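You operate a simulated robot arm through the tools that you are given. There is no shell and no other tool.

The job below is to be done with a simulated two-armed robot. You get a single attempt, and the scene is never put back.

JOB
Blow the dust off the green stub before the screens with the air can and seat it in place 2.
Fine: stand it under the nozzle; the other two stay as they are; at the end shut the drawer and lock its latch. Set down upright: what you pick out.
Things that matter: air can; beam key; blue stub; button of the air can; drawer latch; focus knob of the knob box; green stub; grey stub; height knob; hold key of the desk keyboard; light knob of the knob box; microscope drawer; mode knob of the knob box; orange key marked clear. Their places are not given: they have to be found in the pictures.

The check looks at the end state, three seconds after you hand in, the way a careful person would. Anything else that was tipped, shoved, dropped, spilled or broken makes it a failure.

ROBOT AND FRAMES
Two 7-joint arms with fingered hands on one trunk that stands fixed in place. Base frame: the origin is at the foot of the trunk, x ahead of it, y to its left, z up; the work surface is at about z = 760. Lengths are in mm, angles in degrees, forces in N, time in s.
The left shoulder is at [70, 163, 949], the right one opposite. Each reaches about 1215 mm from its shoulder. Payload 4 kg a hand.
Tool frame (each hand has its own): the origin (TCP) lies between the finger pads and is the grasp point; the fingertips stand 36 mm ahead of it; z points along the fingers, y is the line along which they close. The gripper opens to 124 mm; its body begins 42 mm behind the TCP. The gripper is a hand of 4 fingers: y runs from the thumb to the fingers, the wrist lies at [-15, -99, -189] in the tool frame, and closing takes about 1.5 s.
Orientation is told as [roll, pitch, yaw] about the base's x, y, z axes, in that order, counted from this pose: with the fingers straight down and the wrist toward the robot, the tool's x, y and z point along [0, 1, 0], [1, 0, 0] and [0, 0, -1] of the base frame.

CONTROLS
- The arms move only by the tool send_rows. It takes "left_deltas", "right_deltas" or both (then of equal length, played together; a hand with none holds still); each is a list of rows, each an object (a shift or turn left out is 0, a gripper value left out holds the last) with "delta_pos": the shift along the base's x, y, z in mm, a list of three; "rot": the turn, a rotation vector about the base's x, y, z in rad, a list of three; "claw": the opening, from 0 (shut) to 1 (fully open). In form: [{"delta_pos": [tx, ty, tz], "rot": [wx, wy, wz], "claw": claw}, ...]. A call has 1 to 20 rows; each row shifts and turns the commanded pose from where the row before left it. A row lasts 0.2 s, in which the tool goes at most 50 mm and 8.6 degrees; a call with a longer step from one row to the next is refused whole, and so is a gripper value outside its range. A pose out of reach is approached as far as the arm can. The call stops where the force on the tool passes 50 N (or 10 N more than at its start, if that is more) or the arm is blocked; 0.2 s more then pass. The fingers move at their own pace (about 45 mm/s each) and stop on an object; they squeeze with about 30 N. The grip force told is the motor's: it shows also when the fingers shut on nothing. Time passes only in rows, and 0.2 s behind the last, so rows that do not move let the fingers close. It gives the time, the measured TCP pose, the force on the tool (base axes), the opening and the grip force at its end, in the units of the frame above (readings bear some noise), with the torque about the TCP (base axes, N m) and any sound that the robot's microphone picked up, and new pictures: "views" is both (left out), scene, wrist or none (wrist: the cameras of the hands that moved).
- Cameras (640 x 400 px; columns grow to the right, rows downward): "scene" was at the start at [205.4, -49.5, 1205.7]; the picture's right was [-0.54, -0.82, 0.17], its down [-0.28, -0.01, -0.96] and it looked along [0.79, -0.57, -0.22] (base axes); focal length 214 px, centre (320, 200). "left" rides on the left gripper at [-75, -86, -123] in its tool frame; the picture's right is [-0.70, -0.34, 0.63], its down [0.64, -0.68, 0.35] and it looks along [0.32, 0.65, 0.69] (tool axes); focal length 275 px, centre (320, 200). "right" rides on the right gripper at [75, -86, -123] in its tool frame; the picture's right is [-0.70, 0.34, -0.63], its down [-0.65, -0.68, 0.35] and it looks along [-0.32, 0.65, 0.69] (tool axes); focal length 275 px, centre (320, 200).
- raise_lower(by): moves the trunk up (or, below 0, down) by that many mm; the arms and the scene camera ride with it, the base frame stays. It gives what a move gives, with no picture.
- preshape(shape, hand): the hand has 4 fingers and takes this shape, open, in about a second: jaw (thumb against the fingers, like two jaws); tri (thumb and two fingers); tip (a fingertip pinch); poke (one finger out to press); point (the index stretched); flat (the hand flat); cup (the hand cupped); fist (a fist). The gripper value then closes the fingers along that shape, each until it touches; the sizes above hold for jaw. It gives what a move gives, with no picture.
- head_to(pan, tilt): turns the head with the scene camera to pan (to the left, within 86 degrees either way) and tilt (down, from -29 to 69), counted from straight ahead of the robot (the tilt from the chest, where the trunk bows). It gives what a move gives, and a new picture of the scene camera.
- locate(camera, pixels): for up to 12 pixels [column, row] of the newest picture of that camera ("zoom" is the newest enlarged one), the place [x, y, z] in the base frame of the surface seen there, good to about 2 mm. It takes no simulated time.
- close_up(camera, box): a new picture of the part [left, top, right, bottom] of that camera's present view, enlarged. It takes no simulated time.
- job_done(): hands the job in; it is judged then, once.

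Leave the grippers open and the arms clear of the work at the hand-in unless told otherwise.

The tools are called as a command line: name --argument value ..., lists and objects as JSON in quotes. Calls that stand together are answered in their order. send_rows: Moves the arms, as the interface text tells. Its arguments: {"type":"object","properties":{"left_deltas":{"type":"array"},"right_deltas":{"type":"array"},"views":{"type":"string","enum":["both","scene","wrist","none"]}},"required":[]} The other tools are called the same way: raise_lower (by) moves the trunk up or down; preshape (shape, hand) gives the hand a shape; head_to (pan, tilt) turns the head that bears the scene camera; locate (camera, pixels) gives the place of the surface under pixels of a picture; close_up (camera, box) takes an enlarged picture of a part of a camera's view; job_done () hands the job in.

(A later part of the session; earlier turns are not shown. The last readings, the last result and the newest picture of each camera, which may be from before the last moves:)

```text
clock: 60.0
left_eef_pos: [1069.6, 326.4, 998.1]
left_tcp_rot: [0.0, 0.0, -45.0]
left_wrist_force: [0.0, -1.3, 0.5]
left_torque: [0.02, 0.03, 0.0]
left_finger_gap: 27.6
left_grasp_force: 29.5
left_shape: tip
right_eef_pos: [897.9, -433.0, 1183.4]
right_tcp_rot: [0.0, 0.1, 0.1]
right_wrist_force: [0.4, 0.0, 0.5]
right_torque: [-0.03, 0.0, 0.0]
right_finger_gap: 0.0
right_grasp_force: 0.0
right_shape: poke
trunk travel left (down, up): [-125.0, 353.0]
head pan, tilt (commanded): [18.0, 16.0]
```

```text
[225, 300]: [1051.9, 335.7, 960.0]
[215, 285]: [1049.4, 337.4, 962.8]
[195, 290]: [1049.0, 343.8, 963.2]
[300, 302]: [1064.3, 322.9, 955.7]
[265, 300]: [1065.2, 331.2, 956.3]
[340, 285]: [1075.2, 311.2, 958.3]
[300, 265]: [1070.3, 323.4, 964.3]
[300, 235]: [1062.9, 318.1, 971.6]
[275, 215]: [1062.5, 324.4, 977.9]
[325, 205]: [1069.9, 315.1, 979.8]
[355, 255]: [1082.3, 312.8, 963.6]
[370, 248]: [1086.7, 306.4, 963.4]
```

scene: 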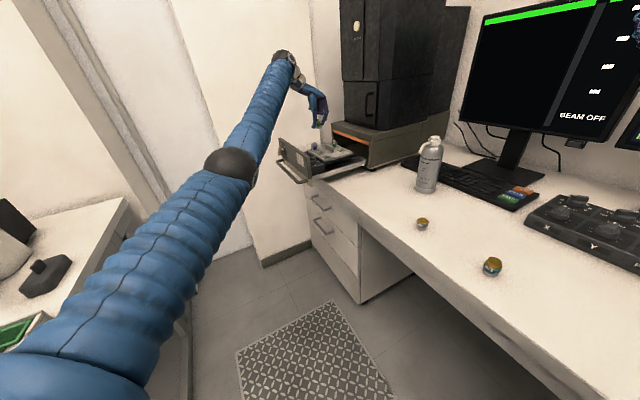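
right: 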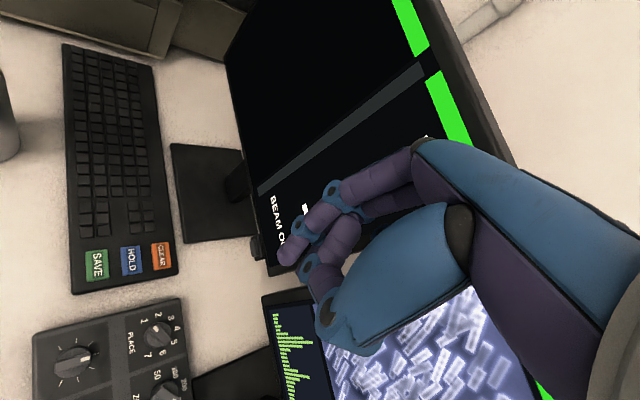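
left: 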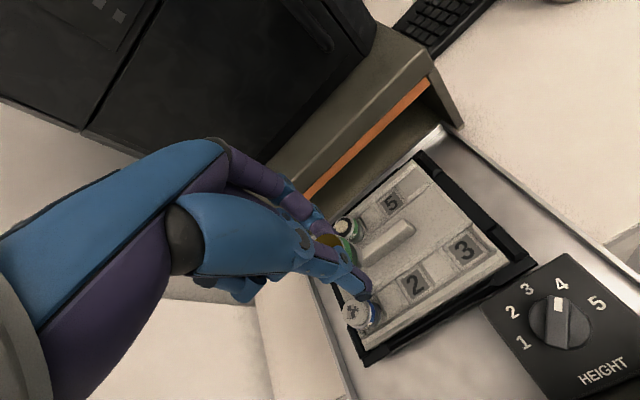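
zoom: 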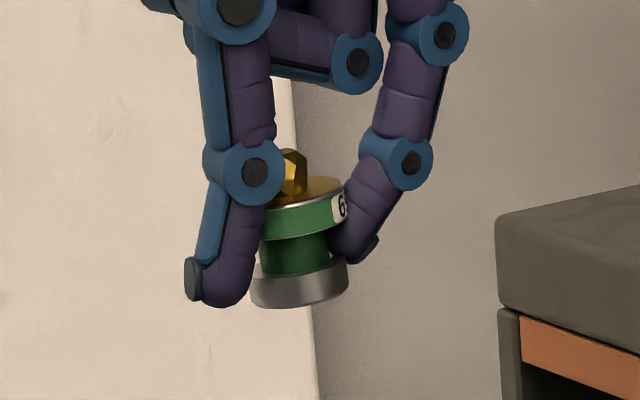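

The thumb tip is only ~3.5 mm above the stub's base while the rim is ~5.5 mm deep, and the stub leans about 5° (index side up). I tilt the hand 4° so the stub is level and both tips sit equally high, then re-measure.

send_rows --left_deltas '[{"delta_pos": [1, -1, 0], "rot": [0.025, 0.025, 0]}, {"delta_pos": [1, -1, 0], "rot": [0.025, 0.025, 0]}, {"delta_pos": [0, 0, -30]}, {"delta_pos": [0, 0, -30]}, {}, {}]' --views "wrist"

close_up --camera "scene" --box '[308, 122, 332, 142]'

close_up --camera "left" --box '[300, 200, 430, 310]'

```text
clock: 61.4
left_eef_pos: [1072.2, 324.3, 938.2]
left_tcp_rot: [0.0, 4.1, -44.8]
left_wrist_force: [0.3, -0.1, -0.1]
left_torque: [0.01, 0.03, -0.01]
left_finger_gap: 27.6
left_grasp_force: 29.9
left_shape: tip
right_eef_pos: [896.9, -433.1, 1182.9]
right_tcp_rot: [0.1, 0.1, 0.0]
right_wrist_force: [0.5, -0.3, -0.1]
right_torque: [-0.03, 0.0, -0.01]
right_finger_gap: 0.0
right_grasp_force: 0.0
right_shape: poke
trunk travel left (down, up): [-125.0, 353.0]
head pan, tilt (commanded): [18.0, 16.0]
```

left: 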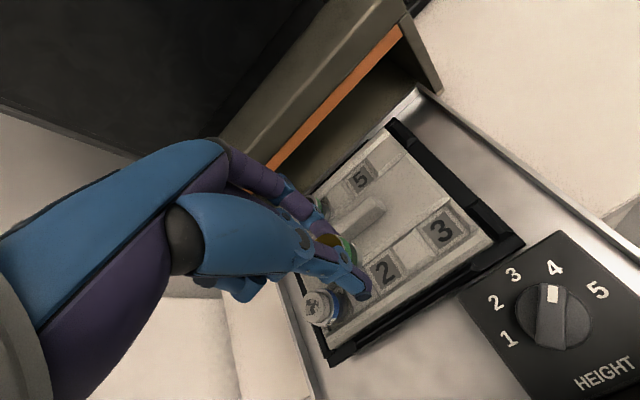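

```text
16.00 times, centred on (320, 132) of scene
```

zoom: 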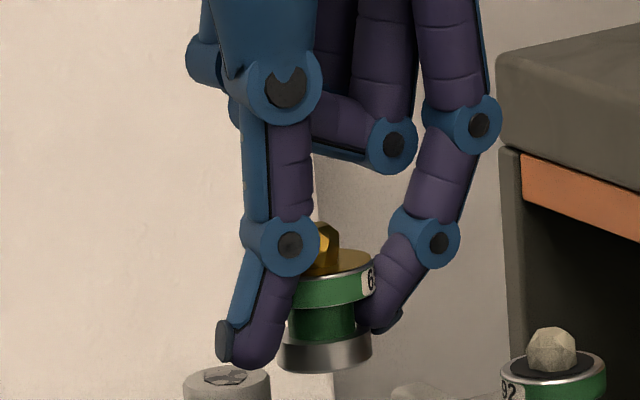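

```text
3.64 times, centred on (365, 255) of left
```

zoom: 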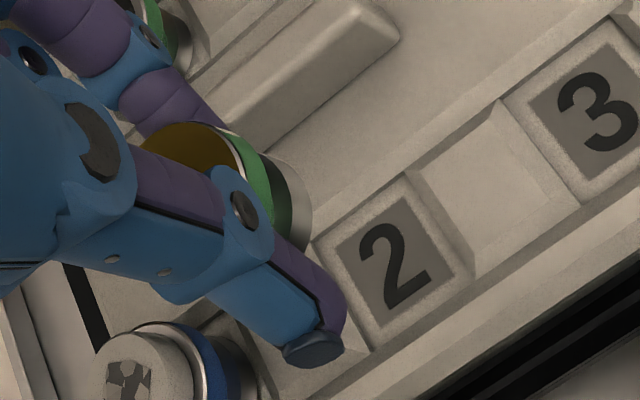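

locate --camera "zoom" --pixels '[[150, 145], [180, 125], [215, 130], [240, 155], [245, 175], [262, 185], [285, 200], [305, 190], [308, 220], [300, 240], [270, 160], [285, 165]]'

```text
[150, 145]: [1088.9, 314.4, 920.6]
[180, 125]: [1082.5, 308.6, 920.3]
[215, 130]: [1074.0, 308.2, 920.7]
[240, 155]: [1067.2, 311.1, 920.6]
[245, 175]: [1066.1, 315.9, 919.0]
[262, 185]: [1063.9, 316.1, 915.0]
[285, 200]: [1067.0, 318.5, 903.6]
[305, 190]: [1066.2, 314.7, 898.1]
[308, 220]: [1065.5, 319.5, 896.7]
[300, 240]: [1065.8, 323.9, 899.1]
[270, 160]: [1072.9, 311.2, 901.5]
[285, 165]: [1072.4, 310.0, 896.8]
```

Stub is level now; its centre is (1077.5,321) and the pit centre (1073.9,323.7). I shift (-3.6,+2.7) and lower 40 mm.

send_rows --left_deltas '[{"delta_pos": [-3.6, 2.7, 0]}, {"delta_pos": [0, 0, -15]}, {"delta_pos": [0, 0, -15]}, {"delta_pos": [0, 0, -10]}, {}, {}]' --views "wrist"

close_up --camera "left" --box '[290, 190, 420, 300]'

close_up --camera "scene" --box '[305, 130, 335, 155]'

```text
clock: 62.8
left_eef_pos: [1068.0, 328.6, 901.0]
left_tcp_rot: [0.0, 4.1, -45.0]
left_wrist_force: [-0.3, -0.4, -0.7]
left_torque: [0.01, 0.04, 0.02]
left_finger_gap: 27.6
left_grasp_force: 30.5
left_shape: tip
right_eef_pos: [896.8, -432.8, 1183.7]
right_tcp_rot: [0.0, 0.1, 0.1]
right_wrist_force: [-0.4, -0.1, 0.4]
right_torque: [0.0, -0.03, -0.02]
right_finger_gap: 0.0
right_grasp_force: 0.1
right_shape: poke
trunk travel left (down, up): [-125.0, 353.0]
head pan, tilt (commanded): [18.0, 16.0]
```

left: 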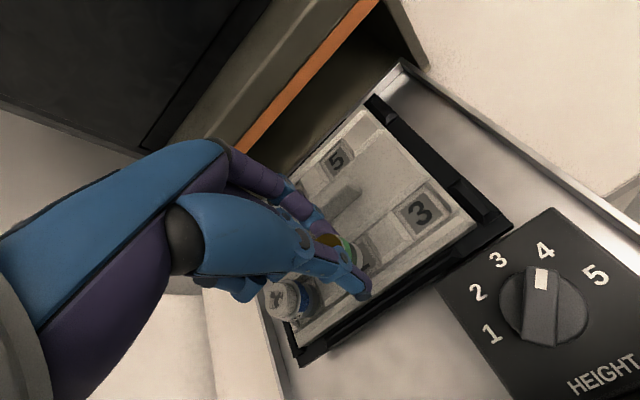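

```text
3.64 times, centred on (355, 245) of left
```

zoom: 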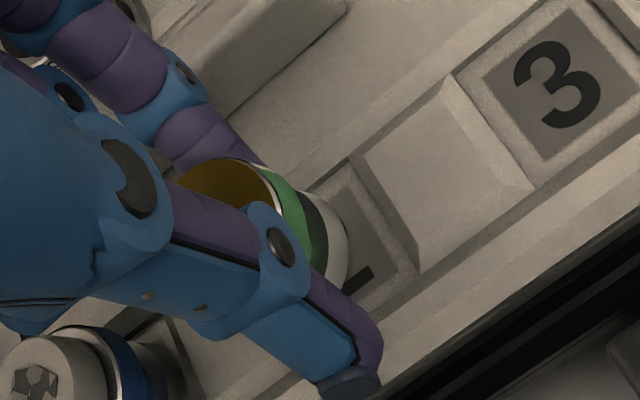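

```text
16.00 times, centred on (320, 142) of scene
```

zoom: 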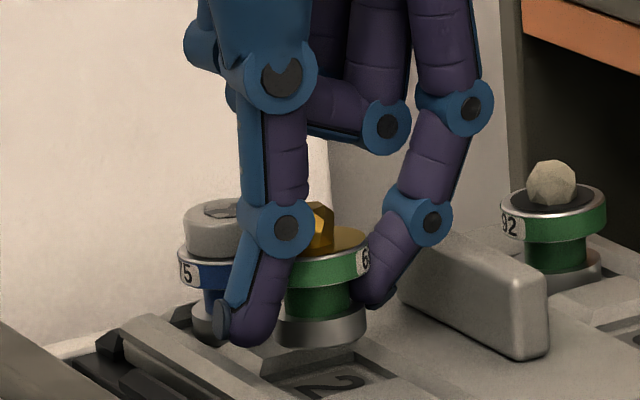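

I re-measure the stub against the pit from the left view.

close_up --camera "left" --box '[325, 225, 385, 285]'

```text
6.67 times, centred on (355, 255) of left
```

zoom: 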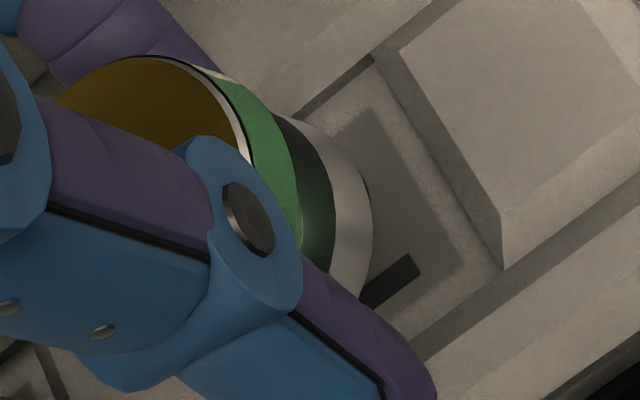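

locate --camera "zoom" --pixels '[[75, 90], [130, 62], [180, 62], [225, 95], [245, 130], [285, 170], [350, 180], [365, 205], [365, 240], [345, 160], [330, 220], [290, 115]]'

locate --camera "zoom" --pixels '[[372, 62], [500, 265], [435, 160], [410, 215], [440, 290], [365, 285], [380, 120], [395, 340], [430, 370], [340, 95], [270, 60], [470, 100]]'

```text
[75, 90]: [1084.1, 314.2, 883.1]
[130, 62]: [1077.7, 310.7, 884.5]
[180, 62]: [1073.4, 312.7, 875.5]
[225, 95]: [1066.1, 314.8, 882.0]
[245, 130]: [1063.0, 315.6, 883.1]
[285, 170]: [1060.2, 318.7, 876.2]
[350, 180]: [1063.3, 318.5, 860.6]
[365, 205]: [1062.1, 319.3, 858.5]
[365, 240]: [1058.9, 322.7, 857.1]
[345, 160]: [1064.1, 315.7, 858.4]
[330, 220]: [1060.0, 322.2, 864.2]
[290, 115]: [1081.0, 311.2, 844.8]
```

```text
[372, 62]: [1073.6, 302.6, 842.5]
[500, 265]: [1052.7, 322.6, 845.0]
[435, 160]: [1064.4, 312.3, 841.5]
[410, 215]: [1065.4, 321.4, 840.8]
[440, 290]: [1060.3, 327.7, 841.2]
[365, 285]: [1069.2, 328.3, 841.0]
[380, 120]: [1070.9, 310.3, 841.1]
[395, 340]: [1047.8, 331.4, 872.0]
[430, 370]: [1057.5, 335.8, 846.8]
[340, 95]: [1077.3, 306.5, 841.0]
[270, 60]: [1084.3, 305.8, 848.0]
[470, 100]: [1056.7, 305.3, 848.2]
```

Stub centre is about (1072.8,324.1), within ~1 mm of the pit. Small correction (+0.8,-0.3) and lower 11 mm slowly.

send_rows --left_deltas '[{"delta_pos": [0.8, -0.3, 0]}, {"delta_pos": [0, 0, -4]}, {"delta_pos": [0, 0, -4]}, {"delta_pos": [0, 0, -3]}, {}, {}]' --views "wrist"

close_up --camera "left" --box '[325, 225, 385, 285]'

close_up --camera "scene" --box '[305, 132, 335, 157]'

```text
clock: 64.2
left_eef_pos: [1070.6, 329.0, 889.4]
left_tcp_rot: [0.1, 3.9, -45.0]
left_wrist_force: [0.2, 0.5, 0.0]
left_torque: [0.01, 0.0, 0.0]
left_finger_gap: 27.4
left_grasp_force: 30.2
left_shape: tip
right_eef_pos: [897.2, -433.5, 1182.4]
right_tcp_rot: [0.0, 0.1, 0.0]
right_wrist_force: [-0.5, -0.3, -0.6]
right_torque: [0.0, 0.02, 0.0]
right_finger_gap: 0.0
right_grasp_force: 0.1
right_shape: poke
trunk travel left (down, up): [-125.0, 353.0]
head pan, tilt (commanded): [18.0, 16.0]
```

left: 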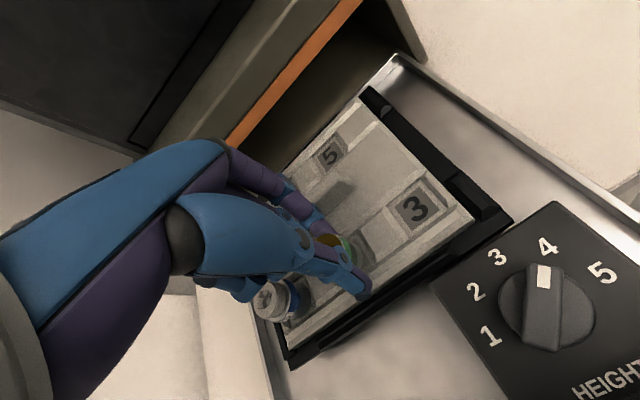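

```text
6.67 times, centred on (355, 255) of left
```

zoom: 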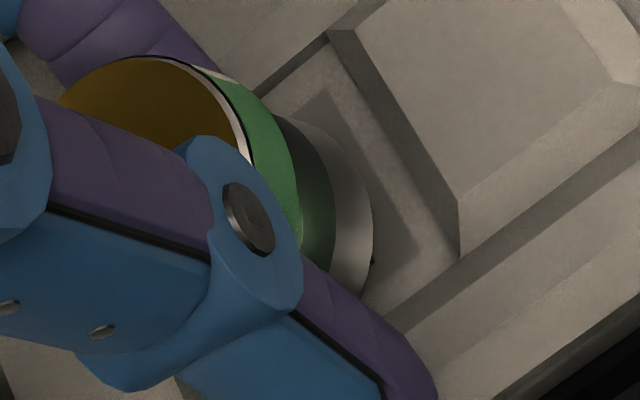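

```text
16.00 times, centred on (320, 144) of scene
```

zoom: 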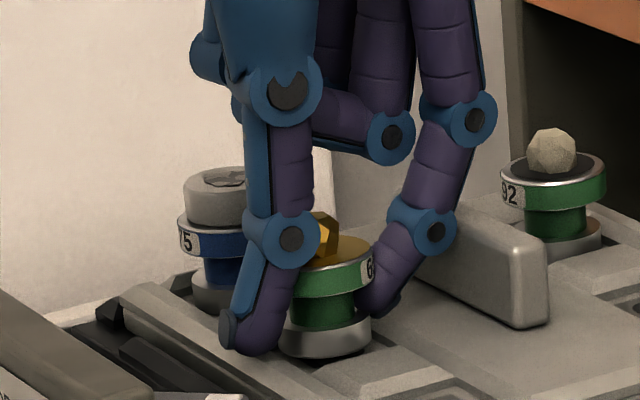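

Well centred over the pit, no force. I go on down 2.5 mm in small steps.

send_rows --left_deltas '[{"delta_pos": [0, 0, -0.9]}, {"delta_pos": [0, 0, -0.8]}, {"delta_pos": [0, 0, -0.8]}, {}]' --views "none"

close_up --camera "left" --box '[325, 225, 385, 285]'

close_up --camera "scene" --box '[310, 135, 330, 155]'

```text
clock: 65.2
left_eef_pos: [1067.9, 328.4, 887.1]
left_tcp_rot: [-0.1, 4.1, -45.0]
left_wrist_force: [-0.6, 0.1, 1.3]
left_torque: [-0.05, 0.03, 0.0]
left_finger_gap: 27.2
left_grasp_force: 30.1
left_shape: tip
right_eef_pos: [896.7, -433.1, 1182.6]
right_tcp_rot: [0.1, 0.0, 0.0]
right_wrist_force: [1.1, -0.2, 0.5]
right_torque: [0.0, 0.02, 0.0]
right_finger_gap: 0.0
right_grasp_force: 0.0
right_shape: poke
trunk travel left (down, up): [-125.0, 353.0]
head pan, tilt (commanded): [18.0, 16.0]
```

```text
6.67 times, centred on (355, 255) of left
```

zoom: 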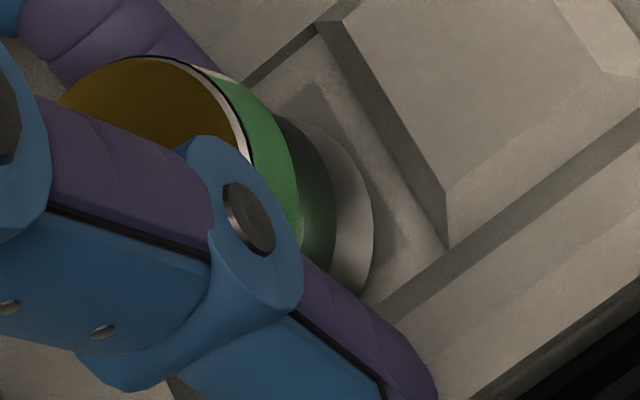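

```text
16.00 times, centred on (320, 145) of scene
```

zoom: 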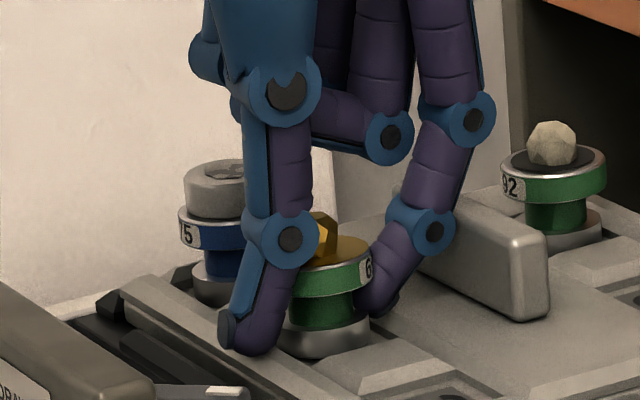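

send_rows --left_deltas '[{"delta_pos": [0, 0, -0.7]}, {"delta_pos": [0, 0, -0.6]}, {}]' --views "none"

```text
clock: 66.0
left_eef_pos: [1068.0, 328.3, 885.6]
left_tcp_rot: [0.0, 4.1, -45.0]
left_wrist_force: [-0.1, -0.5, 1.8]
left_torque: [-0.03, 0.01, -0.03]
left_finger_gap: 27.5
left_grasp_force: 30.2
left_shape: tip
right_eef_pos: [898.6, -432.7, 1183.0]
right_tcp_rot: [0.0, -0.1, 0.0]
right_wrist_force: [-0.9, -0.6, 0.0]
right_torque: [0.0, 0.01, 0.0]
right_finger_gap: 0.1
right_grasp_force: 0.0
right_shape: poke
trunk travel left (down, up): [-125.0, 353.0]
head pan, tilt (commanded): [18.0, 16.0]
```

A slight upward force (1.8 N). I continue another 1.2 mm.

send_rows --left_deltas '[{"delta_pos": [0, 0, -0.6]}, {"delta_pos": [0, 0, -0.6]}, {}]' --views "none"

close_up --camera "scene" --box '[310, 135, 330, 155]'

close_up --camera "left" --box '[325, 225, 385, 285]'

```text
clock: 66.8
left_eef_pos: [1067.5, 328.6, 885.7]
left_tcp_rot: [0.0, 4.0, -45.0]
left_wrist_force: [-0.1, -0.5, 9.2]
left_torque: [-0.04, -0.08, -0.02]
left_finger_gap: 27.5
left_grasp_force: 30.6
left_shape: tip
right_eef_pos: [896.9, -433.6, 1183.4]
right_tcp_rot: [0.0, 0.0, 0.0]
right_wrist_force: [-0.3, 0.5, -0.3]
right_torque: [0.03, 0.0, -0.01]
right_finger_gap: 0.0
right_grasp_force: 0.1
right_shape: poke
trunk travel left (down, up): [-125.0, 353.0]
head pan, tilt (commanded): [18.0, 16.0]
```

```text
16.00 times, centred on (320, 145) of scene
```

zoom: 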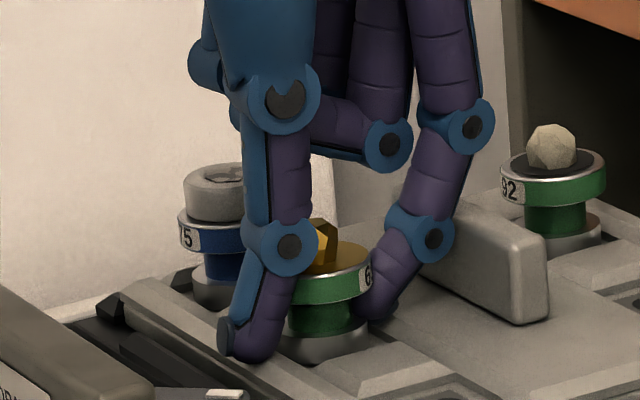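

```text
6.67 times, centred on (355, 255) of left
```

zoom: 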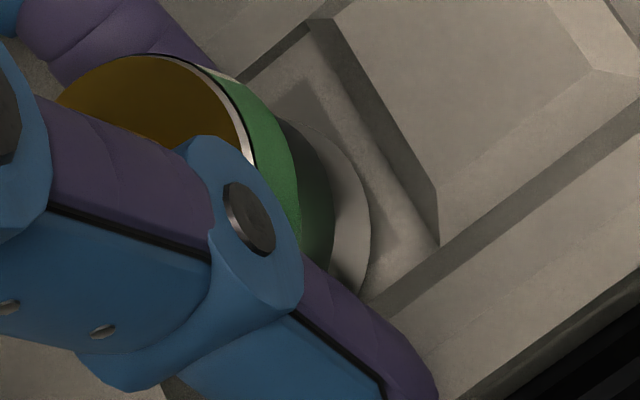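

Contact force is 9 N. I check the flange height to see whether the base is on the pit floor.

locate --camera "zoom" --pixels '[[75, 90], [100, 75], [130, 62], [225, 95], [245, 130], [330, 150], [355, 190], [365, 230], [395, 260], [440, 240], [330, 60], [275, 170]]'

```text
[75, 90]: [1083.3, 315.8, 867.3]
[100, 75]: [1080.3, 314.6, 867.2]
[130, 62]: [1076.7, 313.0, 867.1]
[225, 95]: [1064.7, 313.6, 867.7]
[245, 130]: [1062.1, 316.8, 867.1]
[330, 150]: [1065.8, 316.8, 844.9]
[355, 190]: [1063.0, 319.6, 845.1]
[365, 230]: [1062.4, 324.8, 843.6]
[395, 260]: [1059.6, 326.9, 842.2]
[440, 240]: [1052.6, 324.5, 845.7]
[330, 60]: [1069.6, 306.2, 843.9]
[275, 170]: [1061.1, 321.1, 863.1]
```

Flange top is 867.3 all round, so the base rests on the pit floor, level and centred. I open the fingers just a little (block is near the index) and look.

send_rows --left_deltas '[{"claw": 0.25}, {}, {"claw": 0.29}, {}, {}]' --views "wrist"

close_up --camera "scene" --box '[310, 135, 330, 155]'

close_up --camera "left" --box '[300, 210, 400, 300]'

```text
clock: 68.0
left_eef_pos: [1068.4, 328.1, 884.9]
left_tcp_rot: [0.0, 4.0, -45.0]
left_wrist_force: [-0.1, 1.1, 9.1]
left_torque: [-0.21, -0.23, 0.03]
left_finger_gap: 35.6
left_grasp_force: 0.1
left_shape: tip
right_eef_pos: [896.4, -433.4, 1181.9]
right_tcp_rot: [0.1, 0.0, 0.0]
right_wrist_force: [0.5, -0.6, -0.8]
right_torque: [0.0, 0.0, -0.02]
right_finger_gap: 0.0
right_grasp_force: 0.0
right_shape: poke
trunk travel left (down, up): [-125.0, 353.0]
head pan, tilt (commanded): [18.0, 16.0]
```

left: 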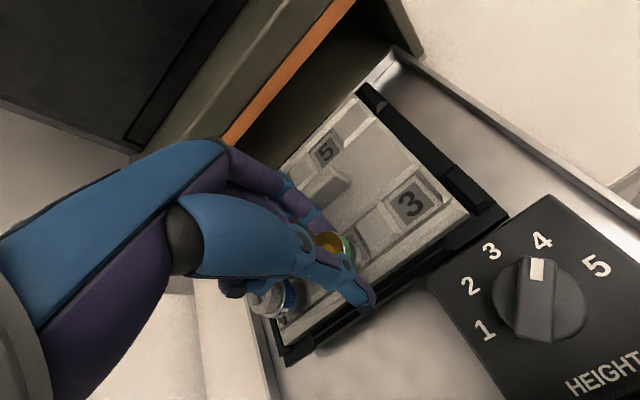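

```text
16.00 times, centred on (320, 145) of scene
```

zoom: 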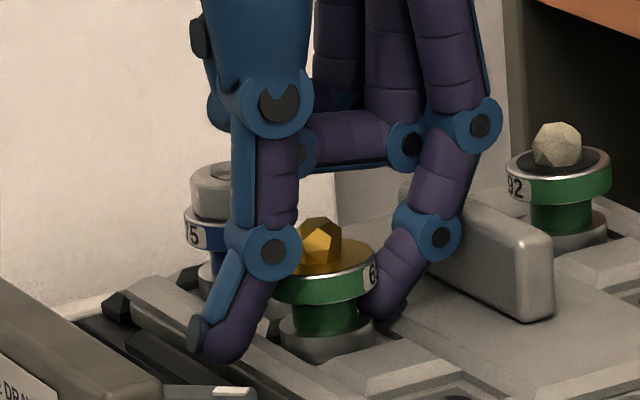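

```text
4.44 times, centred on (350, 255) of left
```

zoom: 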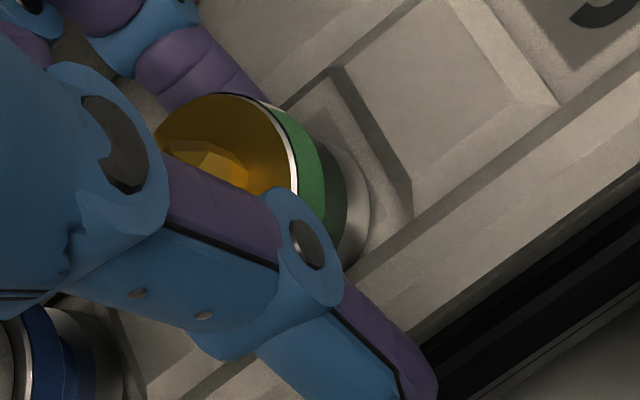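

The index tip rests on the tray and its inner edge is slightly under the flange, so lifting straight up could catch it. I raise 2.5 mm, back off the block by 1 mm, and check.

send_rows --left_deltas '[{"delta_pos": [0, 0, 1.5]}, {"delta_pos": [-0.7, 0.7, 1]}, {}]' --views "wrist"

close_up --camera "scene" --box '[310, 135, 330, 155]'

close_up --camera "left" --box '[300, 210, 400, 300]'

```text
clock: 68.8
left_eef_pos: [1067.7, 328.8, 885.4]
left_tcp_rot: [0.1, 4.1, -45.0]
left_wrist_force: [-0.5, -0.2, 1.2]
left_torque: [-0.02, -0.03, 0.04]
left_finger_gap: 35.6
left_grasp_force: 0.1
left_shape: tip
right_eef_pos: [896.5, -433.5, 1183.7]
right_tcp_rot: [0.0, 0.0, 0.1]
right_wrist_force: [-0.7, -0.1, 0.7]
right_torque: [0.0, -0.02, 0.01]
right_finger_gap: 0.2
right_grasp_force: 0.1
right_shape: poke
trunk travel left (down, up): [-125.0, 353.0]
head pan, tilt (commanded): [18.0, 16.0]
```

left: 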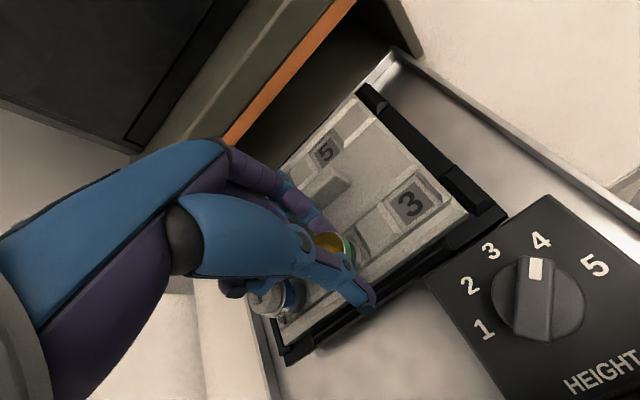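

```text
16.00 times, centred on (320, 145) of scene
```

zoom: 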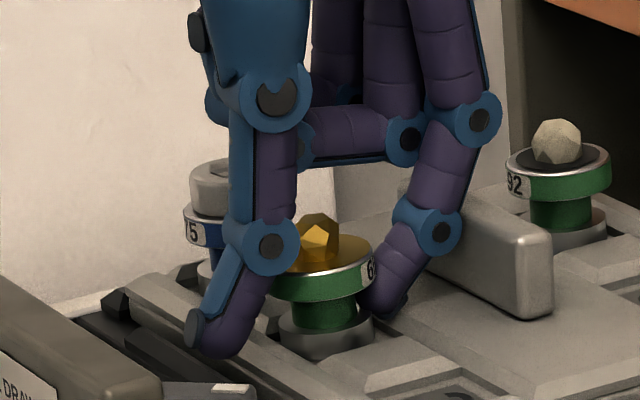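

```text
4.44 times, centred on (350, 255) of left
```

zoom: 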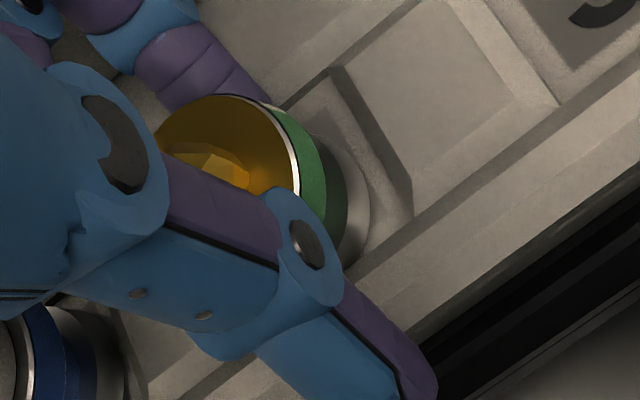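

Unloaded now. I slide the open fingers 25 mm along the row toward place 3 (empty side), clear of the flange, then lift.

send_rows --left_deltas '[{"delta_pos": [0, 0, 1]}, {"delta_pos": [-3, -3, 0]}, {"delta_pos": [-5, -5, 0]}, {"delta_pos": [-5, -5, 0]}, {"delta_pos": [-5, -5, 0]}, {}]' --views "wrist"

close_up --camera "scene" --box '[305, 130, 335, 155]'

close_up --camera "left" --box '[280, 190, 400, 310]'

```text
clock: 70.2
left_eef_pos: [1049.7, 310.7, 887.8]
left_tcp_rot: [-0.1, 4.1, -45.1]
left_wrist_force: [0.1, 0.6, 0.4]
left_torque: [-0.03, 0.0, 0.01]
left_finger_gap: 35.8
left_grasp_force: 0.0
left_shape: tip
right_eef_pos: [896.9, -433.0, 1183.5]
right_tcp_rot: [-0.1, -0.1, 0.0]
right_wrist_force: [-1.2, 0.0, 0.1]
right_torque: [0.03, -0.04, 0.0]
right_finger_gap: 0.1
right_grasp_force: 0.1
right_shape: poke
trunk travel left (down, up): [-125.0, 353.0]
head pan, tilt (commanded): [18.0, 16.0]
```

left: 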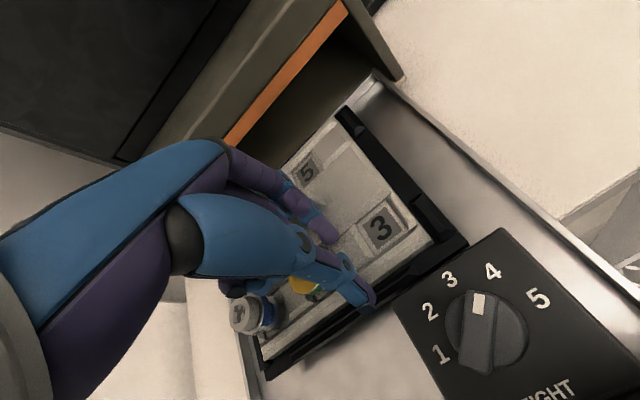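

```text
16.00 times, centred on (320, 142) of scene
```

zoom: 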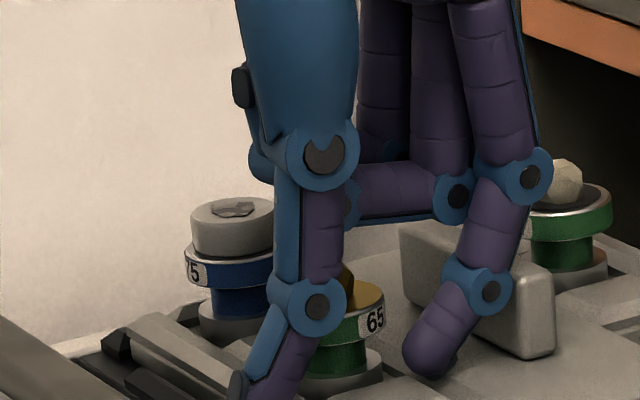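

```text
3.33 times, centred on (340, 250) of left
```

zoom: 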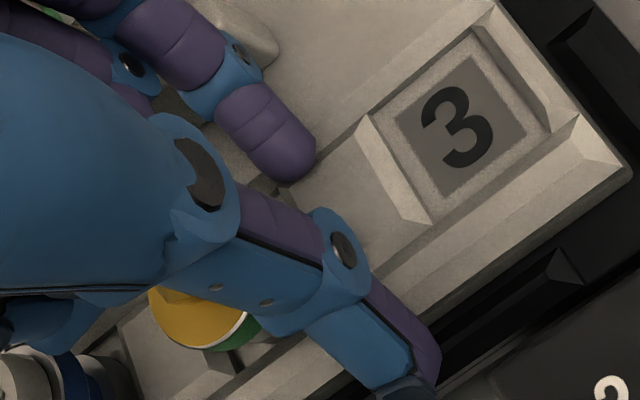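

Fingers are clear of the flange. I lift straight up 150 mm.

send_rows --left_deltas '[{"delta_pos": [0, 0, 8]}, {"delta_pos": [0, 0, 20]}, {"delta_pos": [0, 0, 40]}, {"delta_pos": [0, 0, 40]}, {"delta_pos": [0, 0, 40], "claw": 0.5}, {}]' --views "both"

close_up --camera "scene" --box '[295, 130, 345, 165]'

close_up --camera "left" --box '[330, 200, 520, 340]'

```text
clock: 71.6
left_eef_pos: [1050.8, 312.4, 1033.8]
left_tcp_rot: [-0.1, 4.2, -45.0]
left_wrist_force: [0.4, -0.2, 0.7]
left_torque: [-0.02, 0.01, -0.02]
left_finger_gap: 61.4
left_grasp_force: 0.0
left_shape: tip
right_eef_pos: [898.8, -432.0, 1180.6]
right_tcp_rot: [-0.1, 0.2, 0.0]
right_wrist_force: [0.7, -0.6, -0.2]
right_torque: [-0.03, 0.02, 0.02]
right_finger_gap: 0.0
right_grasp_force: 0.0
right_shape: poke
trunk travel left (down, up): [-125.0, 353.0]
head pan, tilt (commanded): [18.0, 16.0]
```

scene: 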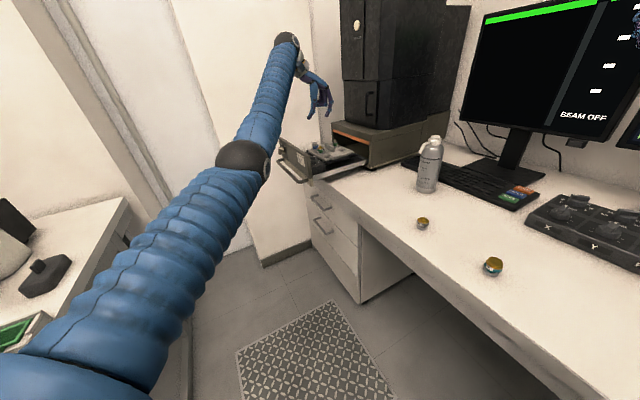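
left: 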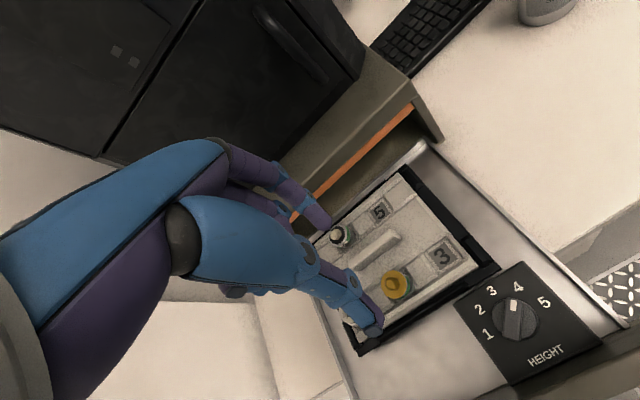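

```text
11.43 times, centred on (320, 148) of scene
```

zoom: 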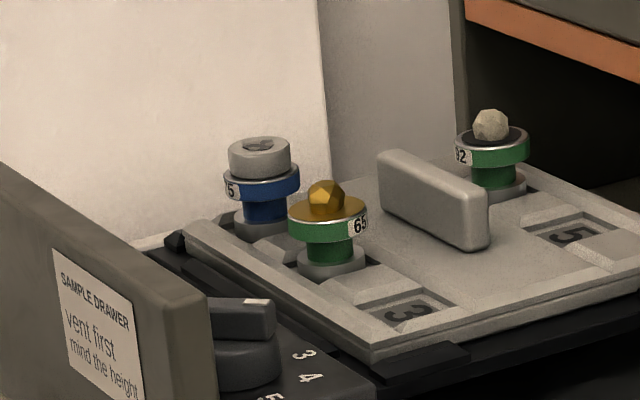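

```text
2.86 times, centred on (425, 270) of left
```

zoom: 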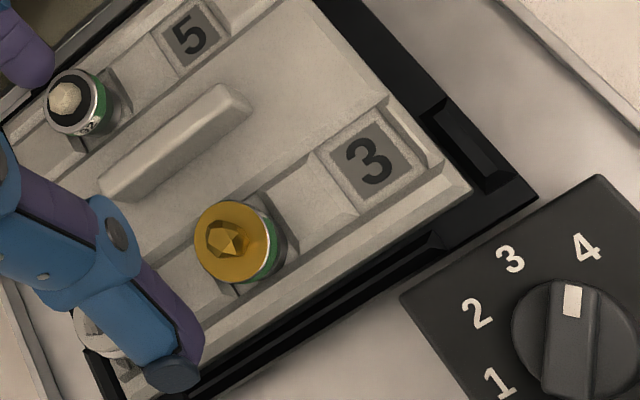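

The green stub sits upright in place 2. I check the screen's status (height, etc.) before shutting the drawer.

head_to --pan -30 --tilt 5

close_up --camera "scene" --box '[220, 90, 470, 230]'

```text
clock: 72.8
left_eef_pos: [1050.3, 311.6, 1035.4]
left_tcp_rot: [0.0, 4.1, -45.1]
left_wrist_force: [-0.2, 0.5, -0.7]
left_torque: [-0.03, 0.0, -0.01]
left_finger_gap: 61.7
left_grasp_force: 0.0
left_shape: tip
right_eef_pos: [897.4, -431.6, 1182.8]
right_tcp_rot: [0.0, 0.2, -0.1]
right_wrist_force: [0.9, -0.1, 0.2]
right_torque: [0.01, 0.03, 0.05]
right_finger_gap: 0.0
right_grasp_force: 0.0
right_shape: poke
trunk travel left (down, up): [-125.0, 353.0]
head pan, tilt (commanded): [-30.0, 5.0]
```

scene: 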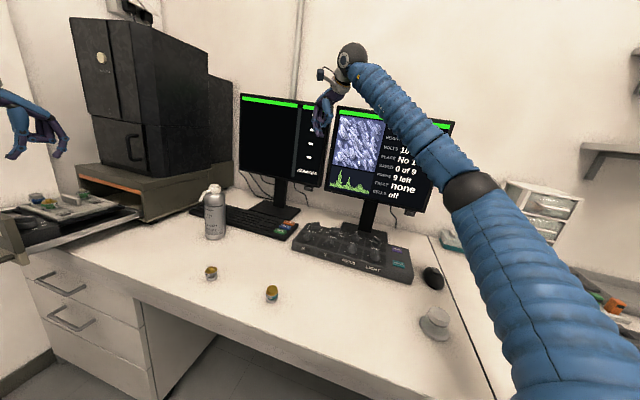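

```text
2.56 times, centred on (345, 160) of scene
```

zoom: 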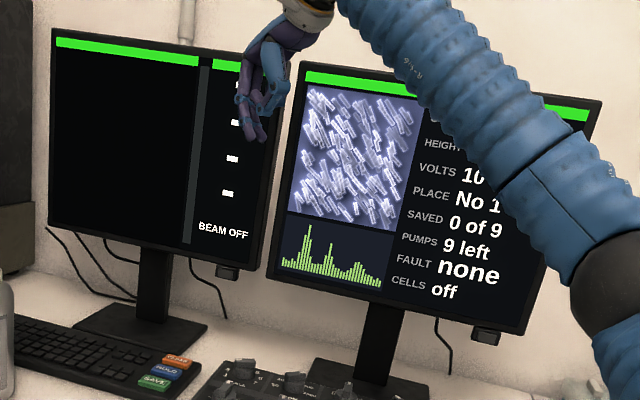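

The right arm hides the height line; I draw the right arm back and down a little.

send_rows --right_deltas '[{"delta_pos": [-35, 0, -10]}, {"delta_pos": [-40, 0, -15]}, {"delta_pos": [-40, 0, -15]}, {"delta_pos": [-40, 0, -15]}, {"delta_pos": [-40, 0, -15]}, {"delta_pos": [-40, 0, -15]}, {"delta_pos": [-40, 0, -15]}, {"delta_pos": [-40, 0, -10]}, {}]' --views "scene"

close_up --camera "scene" --box '[310, 90, 470, 230]'

```text
clock: 74.8
left_eef_pos: [1050.8, 310.6, 1035.3]
left_tcp_rot: [0.0, 4.0, -45.0]
left_wrist_force: [0.3, -0.7, 0.1]
left_torque: [-0.02, 0.01, -0.01]
left_finger_gap: 61.6
left_grasp_force: 0.1
left_shape: tip
right_eef_pos: [579.9, -432.2, 1075.8]
right_tcp_rot: [0.0, 0.1, 0.0]
right_wrist_force: [-0.2, 0.6, 0.2]
right_torque: [0.02, 0.0, 0.0]
right_finger_gap: 0.0
right_grasp_force: 0.0
right_shape: poke
trunk travel left (down, up): [-125.0, 353.0]
head pan, tilt (commanded): [-30.0, 5.0]
```

scene: 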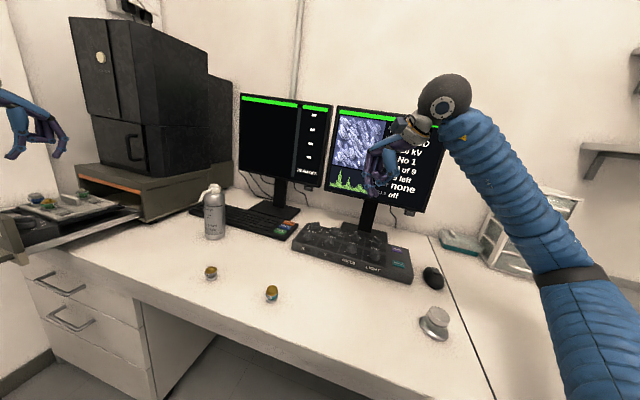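

```text
2.86 times, centred on (390, 160) of scene
```

zoom: 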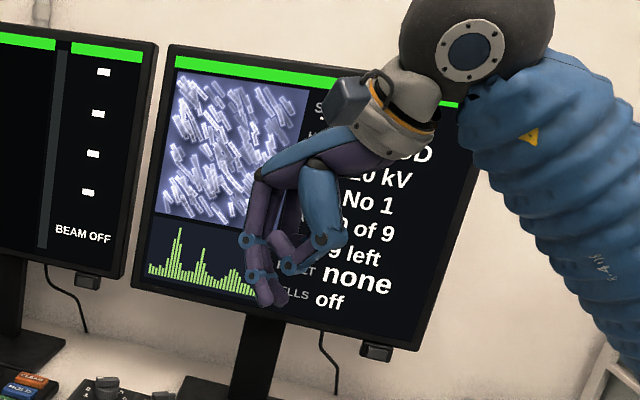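

Still mostly hidden (I see "...OD"). I move the right hand further to the right.

send_rows --right_deltas '[{"delta_pos": [0, -40, 0]}, {"delta_pos": [0, -45, 0]}, {"delta_pos": [0, -45, 0]}, {"delta_pos": [0, -45, 0]}, {}]' --views "scene"

close_up --camera "scene" --box '[310, 90, 470, 230]'

```text
clock: 76.0
left_eef_pos: [1051.1, 312.2, 1035.8]
left_tcp_rot: [0.1, 4.2, -44.9]
left_wrist_force: [0.4, -0.5, 0.6]
left_torque: [0.03, -0.02, 0.0]
left_finger_gap: 61.5
left_grasp_force: 0.0
left_shape: tip
right_eef_pos: [581.2, -604.8, 1077.7]
right_tcp_rot: [0.1, 0.0, -0.1]
right_wrist_force: [0.1, -0.4, 0.2]
right_torque: [-0.02, 0.0, -0.02]
right_finger_gap: 0.0
right_grasp_force: 0.0
right_shape: poke
trunk travel left (down, up): [-125.0, 353.0]
head pan, tilt (commanded): [-30.0, 5.0]
```

scene: 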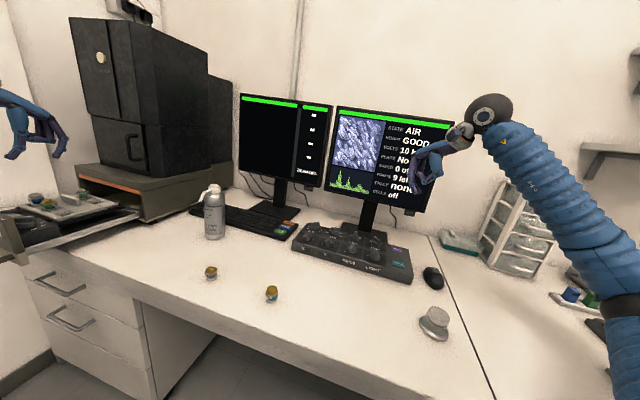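

```text
2.86 times, centred on (390, 160) of scene
```

zoom: 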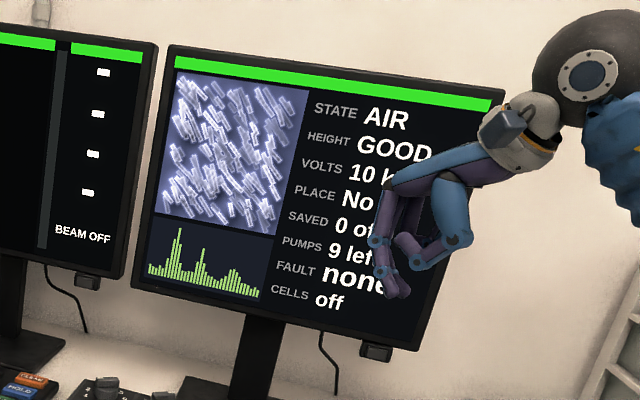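

State AIR and HEIGHT GOOD, so the drawer may be shut. Next I take the left hand round to the outside front of the drawer to view the latch and panel.

send_rows --left_deltas '[{"delta_pos": [0, 20, 0], "rot": [-0.025, -0.025, 0]}, {"delta_pos": [-10, 35, 0], "rot": [-0.025, -0.025, 0]}, {"delta_pos": [-20, 40, 0]}, {"delta_pos": [-20, 40, 0]}, {"delta_pos": [-20, 40, 0]}, {"delta_pos": [-20, 40, 0]}, {"delta_pos": [-20, 38, -10]}, {"delta_pos": [0, 0, -35]}, {"delta_pos": [0, 0, -35]}, {}]' --views "wrist"

head_to --pan 20 --tilt 16

```text
clock: 78.2
left_eef_pos: [939.2, 561.5, 954.2]
left_tcp_rot: [0.0, 0.1, -45.1]
left_wrist_force: [0.1, 1.1, 0.2]
left_torque: [0.02, 0.01, -0.03]
left_finger_gap: 61.6
left_grasp_force: 0.0
left_shape: tip
right_eef_pos: [581.6, -604.3, 1078.8]
right_tcp_rot: [0.0, -0.1, 0.0]
right_wrist_force: [-1.0, -0.8, 0.1]
right_torque: [0.0, -0.01, -0.03]
right_finger_gap: 0.0
right_grasp_force: 0.0
right_shape: poke
trunk travel left (down, up): [-125.0, 353.0]
head pan, tilt (commanded): [-30.0, 5.0]
```

left: 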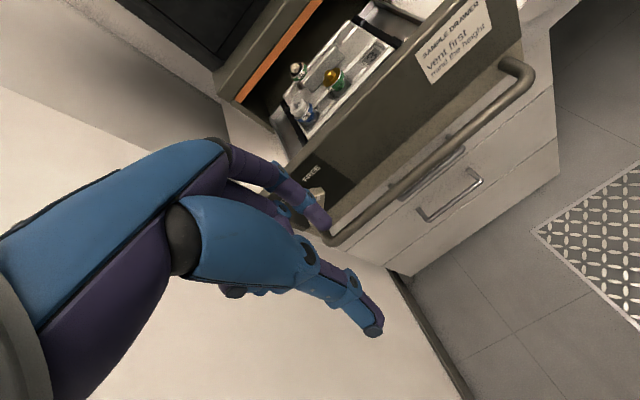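

```text
clock: 79.4
left_eef_pos: [939.4, 561.6, 953.3]
left_tcp_rot: [0.0, 0.0, -45.0]
left_wrist_force: [0.8, -0.3, 0.8]
left_torque: [0.02, 0.01, 0.03]
left_finger_gap: 61.8
left_grasp_force: 0.0
left_shape: tip
right_eef_pos: [581.5, -605.0, 1077.3]
right_tcp_rot: [0.1, 0.0, 0.0]
right_wrist_force: [0.1, 0.4, -0.6]
right_torque: [0.01, 0.03, 0.0]
right_finger_gap: 0.0
right_grasp_force: 0.1
right_shape: poke
trunk travel left (down, up): [-125.0, 353.0]
head pan, tilt (commanded): [20.0, 16.0]
```

scene: 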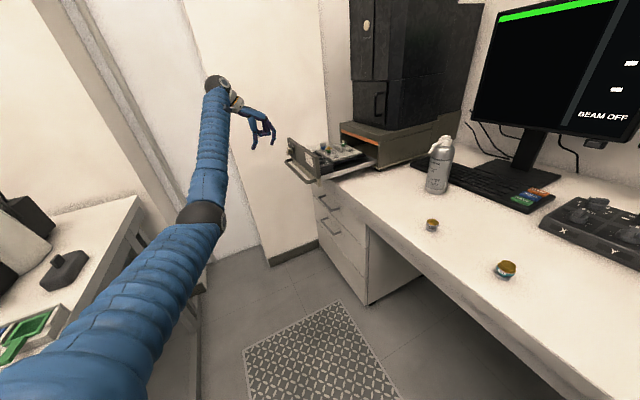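

I zoom on the drawer front in the scene view and on the tray in the left view.

close_up --camera "scene" --box '[280, 130, 330, 195]'

close_up --camera "left" --box '[270, 30, 410, 140]'

close_up --camera "scene" --box '[282, 135, 306, 160]'

```text
6.15 times, centred on (305, 162) of scene
```

zoom: 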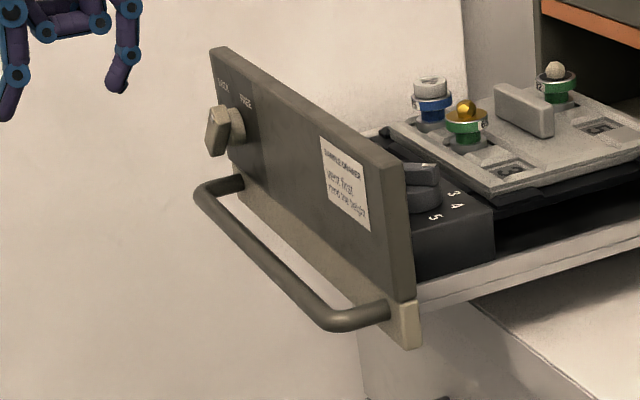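

```text
3.64 times, centred on (340, 85) of left
```

zoom: 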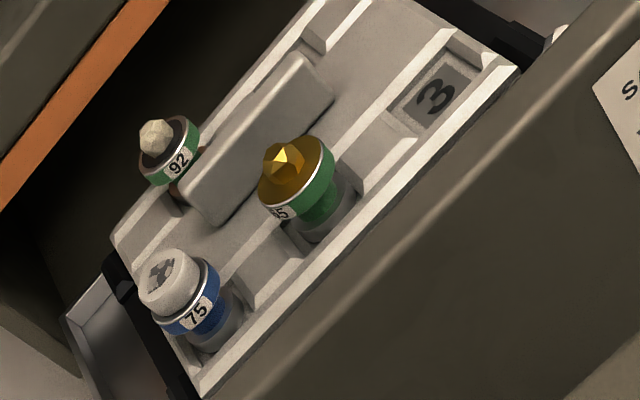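

```text
16.00 times, centred on (294, 148) of scene
```

zoom: 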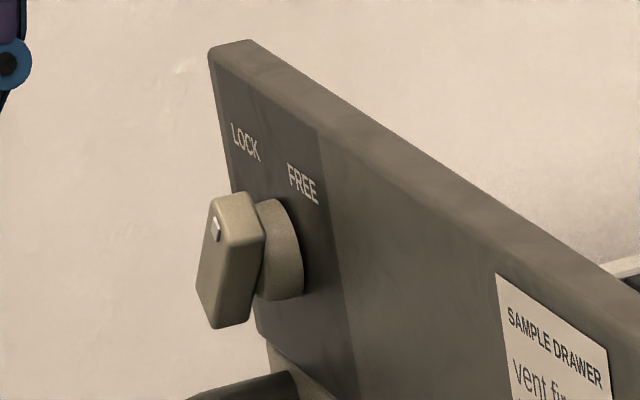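

I locate the latch's parts and labels.

locate --camera "zoom" --pixels '[[245, 142], [302, 183], [285, 250], [270, 210], [290, 285], [216, 228], [230, 205], [240, 260], [215, 315], [240, 315], [250, 215], [205, 280]]'

locate --camera "scene" --pixels '[[302, 152], [318, 165], [308, 175], [296, 167], [312, 187], [324, 212], [289, 138], [316, 160], [331, 180]]'

```text
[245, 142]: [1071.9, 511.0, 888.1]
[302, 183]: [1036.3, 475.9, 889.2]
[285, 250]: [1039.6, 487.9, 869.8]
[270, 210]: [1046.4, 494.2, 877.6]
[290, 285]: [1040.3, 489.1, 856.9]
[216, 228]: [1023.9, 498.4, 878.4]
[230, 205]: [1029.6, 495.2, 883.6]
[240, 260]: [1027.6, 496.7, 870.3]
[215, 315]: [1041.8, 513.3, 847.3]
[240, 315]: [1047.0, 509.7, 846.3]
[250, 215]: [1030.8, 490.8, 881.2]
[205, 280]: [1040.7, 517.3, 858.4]
```

```text
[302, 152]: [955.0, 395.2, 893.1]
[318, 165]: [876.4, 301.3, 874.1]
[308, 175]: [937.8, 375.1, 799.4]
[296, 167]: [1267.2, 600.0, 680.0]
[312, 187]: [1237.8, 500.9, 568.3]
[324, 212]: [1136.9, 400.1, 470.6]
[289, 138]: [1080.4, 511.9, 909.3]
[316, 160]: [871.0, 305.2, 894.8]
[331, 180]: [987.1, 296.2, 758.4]
```

The latch lever points to FREE (about 40° right of vertical); it must go to LOCK after shutting. To shut the drawer I will push the handle bar with closed fingers pointing down. First the left hand takes the jaw shape, closes, and moves in front of the handle's middle.

preshape --shape "jaw" --hand "left"

send_rows --left_deltas '[{"delta_pos": [-25, -24, 0], "claw": 0}, {"delta_pos": [-25, -24, 0]}, {"delta_pos": [-25, -24, 0]}, {}, {}, {}, {}, {}]' --views "both"

close_up --camera "scene" --box '[220, 80, 350, 200]'

```text
clock: 80.3
left_eef_pos: [939.9, 561.4, 953.5]
left_tcp_rot: [0.0, 0.1, -45.1]
left_wrist_force: [-0.6, 0.1, 0.5]
left_torque: [-0.01, -0.02, -0.03]
left_finger_gap: 123.5
left_grasp_force: 0.0
left_shape: jaw
right_eef_pos: [581.8, -606.1, 1077.8]
right_tcp_rot: [0.0, 0.0, 0.0]
right_wrist_force: [0.0, 0.7, 0.3]
right_torque: [-0.01, 0.02, 0.01]
right_finger_gap: 0.0
right_grasp_force: 0.1
right_shape: poke
trunk travel left (down, up): [-125.0, 353.0]
head pan, tilt (commanded): [20.0, 16.0]
```

```text
clock: 82.1
left_eef_pos: [864.9, 489.9, 954.8]
left_tcp_rot: [0.0, 0.0, -45.0]
left_wrist_force: [-0.2, 0.4, 0.4]
left_torque: [0.01, -0.01, -0.01]
left_finger_gap: 0.0
left_grasp_force: 19.2
left_shape: jaw
right_eef_pos: [582.0, -604.8, 1076.9]
right_tcp_rot: [-0.1, 0.0, -0.1]
right_wrist_force: [0.3, 0.0, 0.7]
right_torque: [-0.02, 0.03, 0.0]
right_finger_gap: 0.0
right_grasp_force: 0.0
right_shape: poke
trunk travel left (down, up): [-125.0, 353.0]
head pan, tilt (commanded): [20.0, 16.0]
```

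scene: 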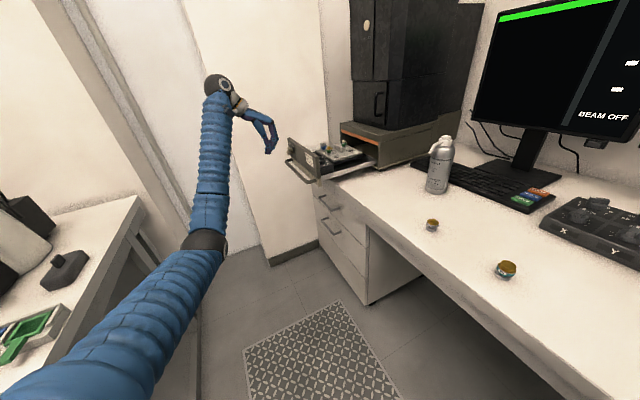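
left: 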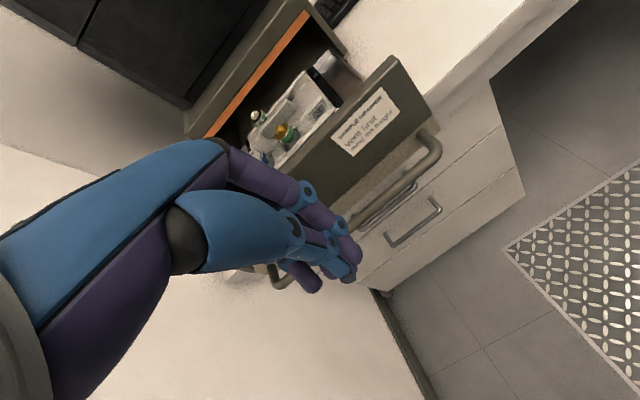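

```text
3.33 times, centred on (285, 140) of scene
```

zoom: 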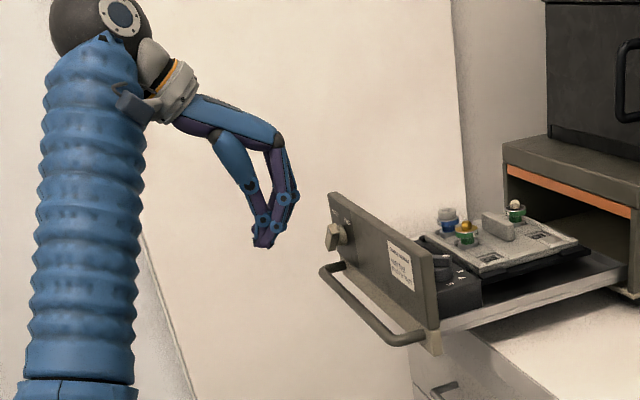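

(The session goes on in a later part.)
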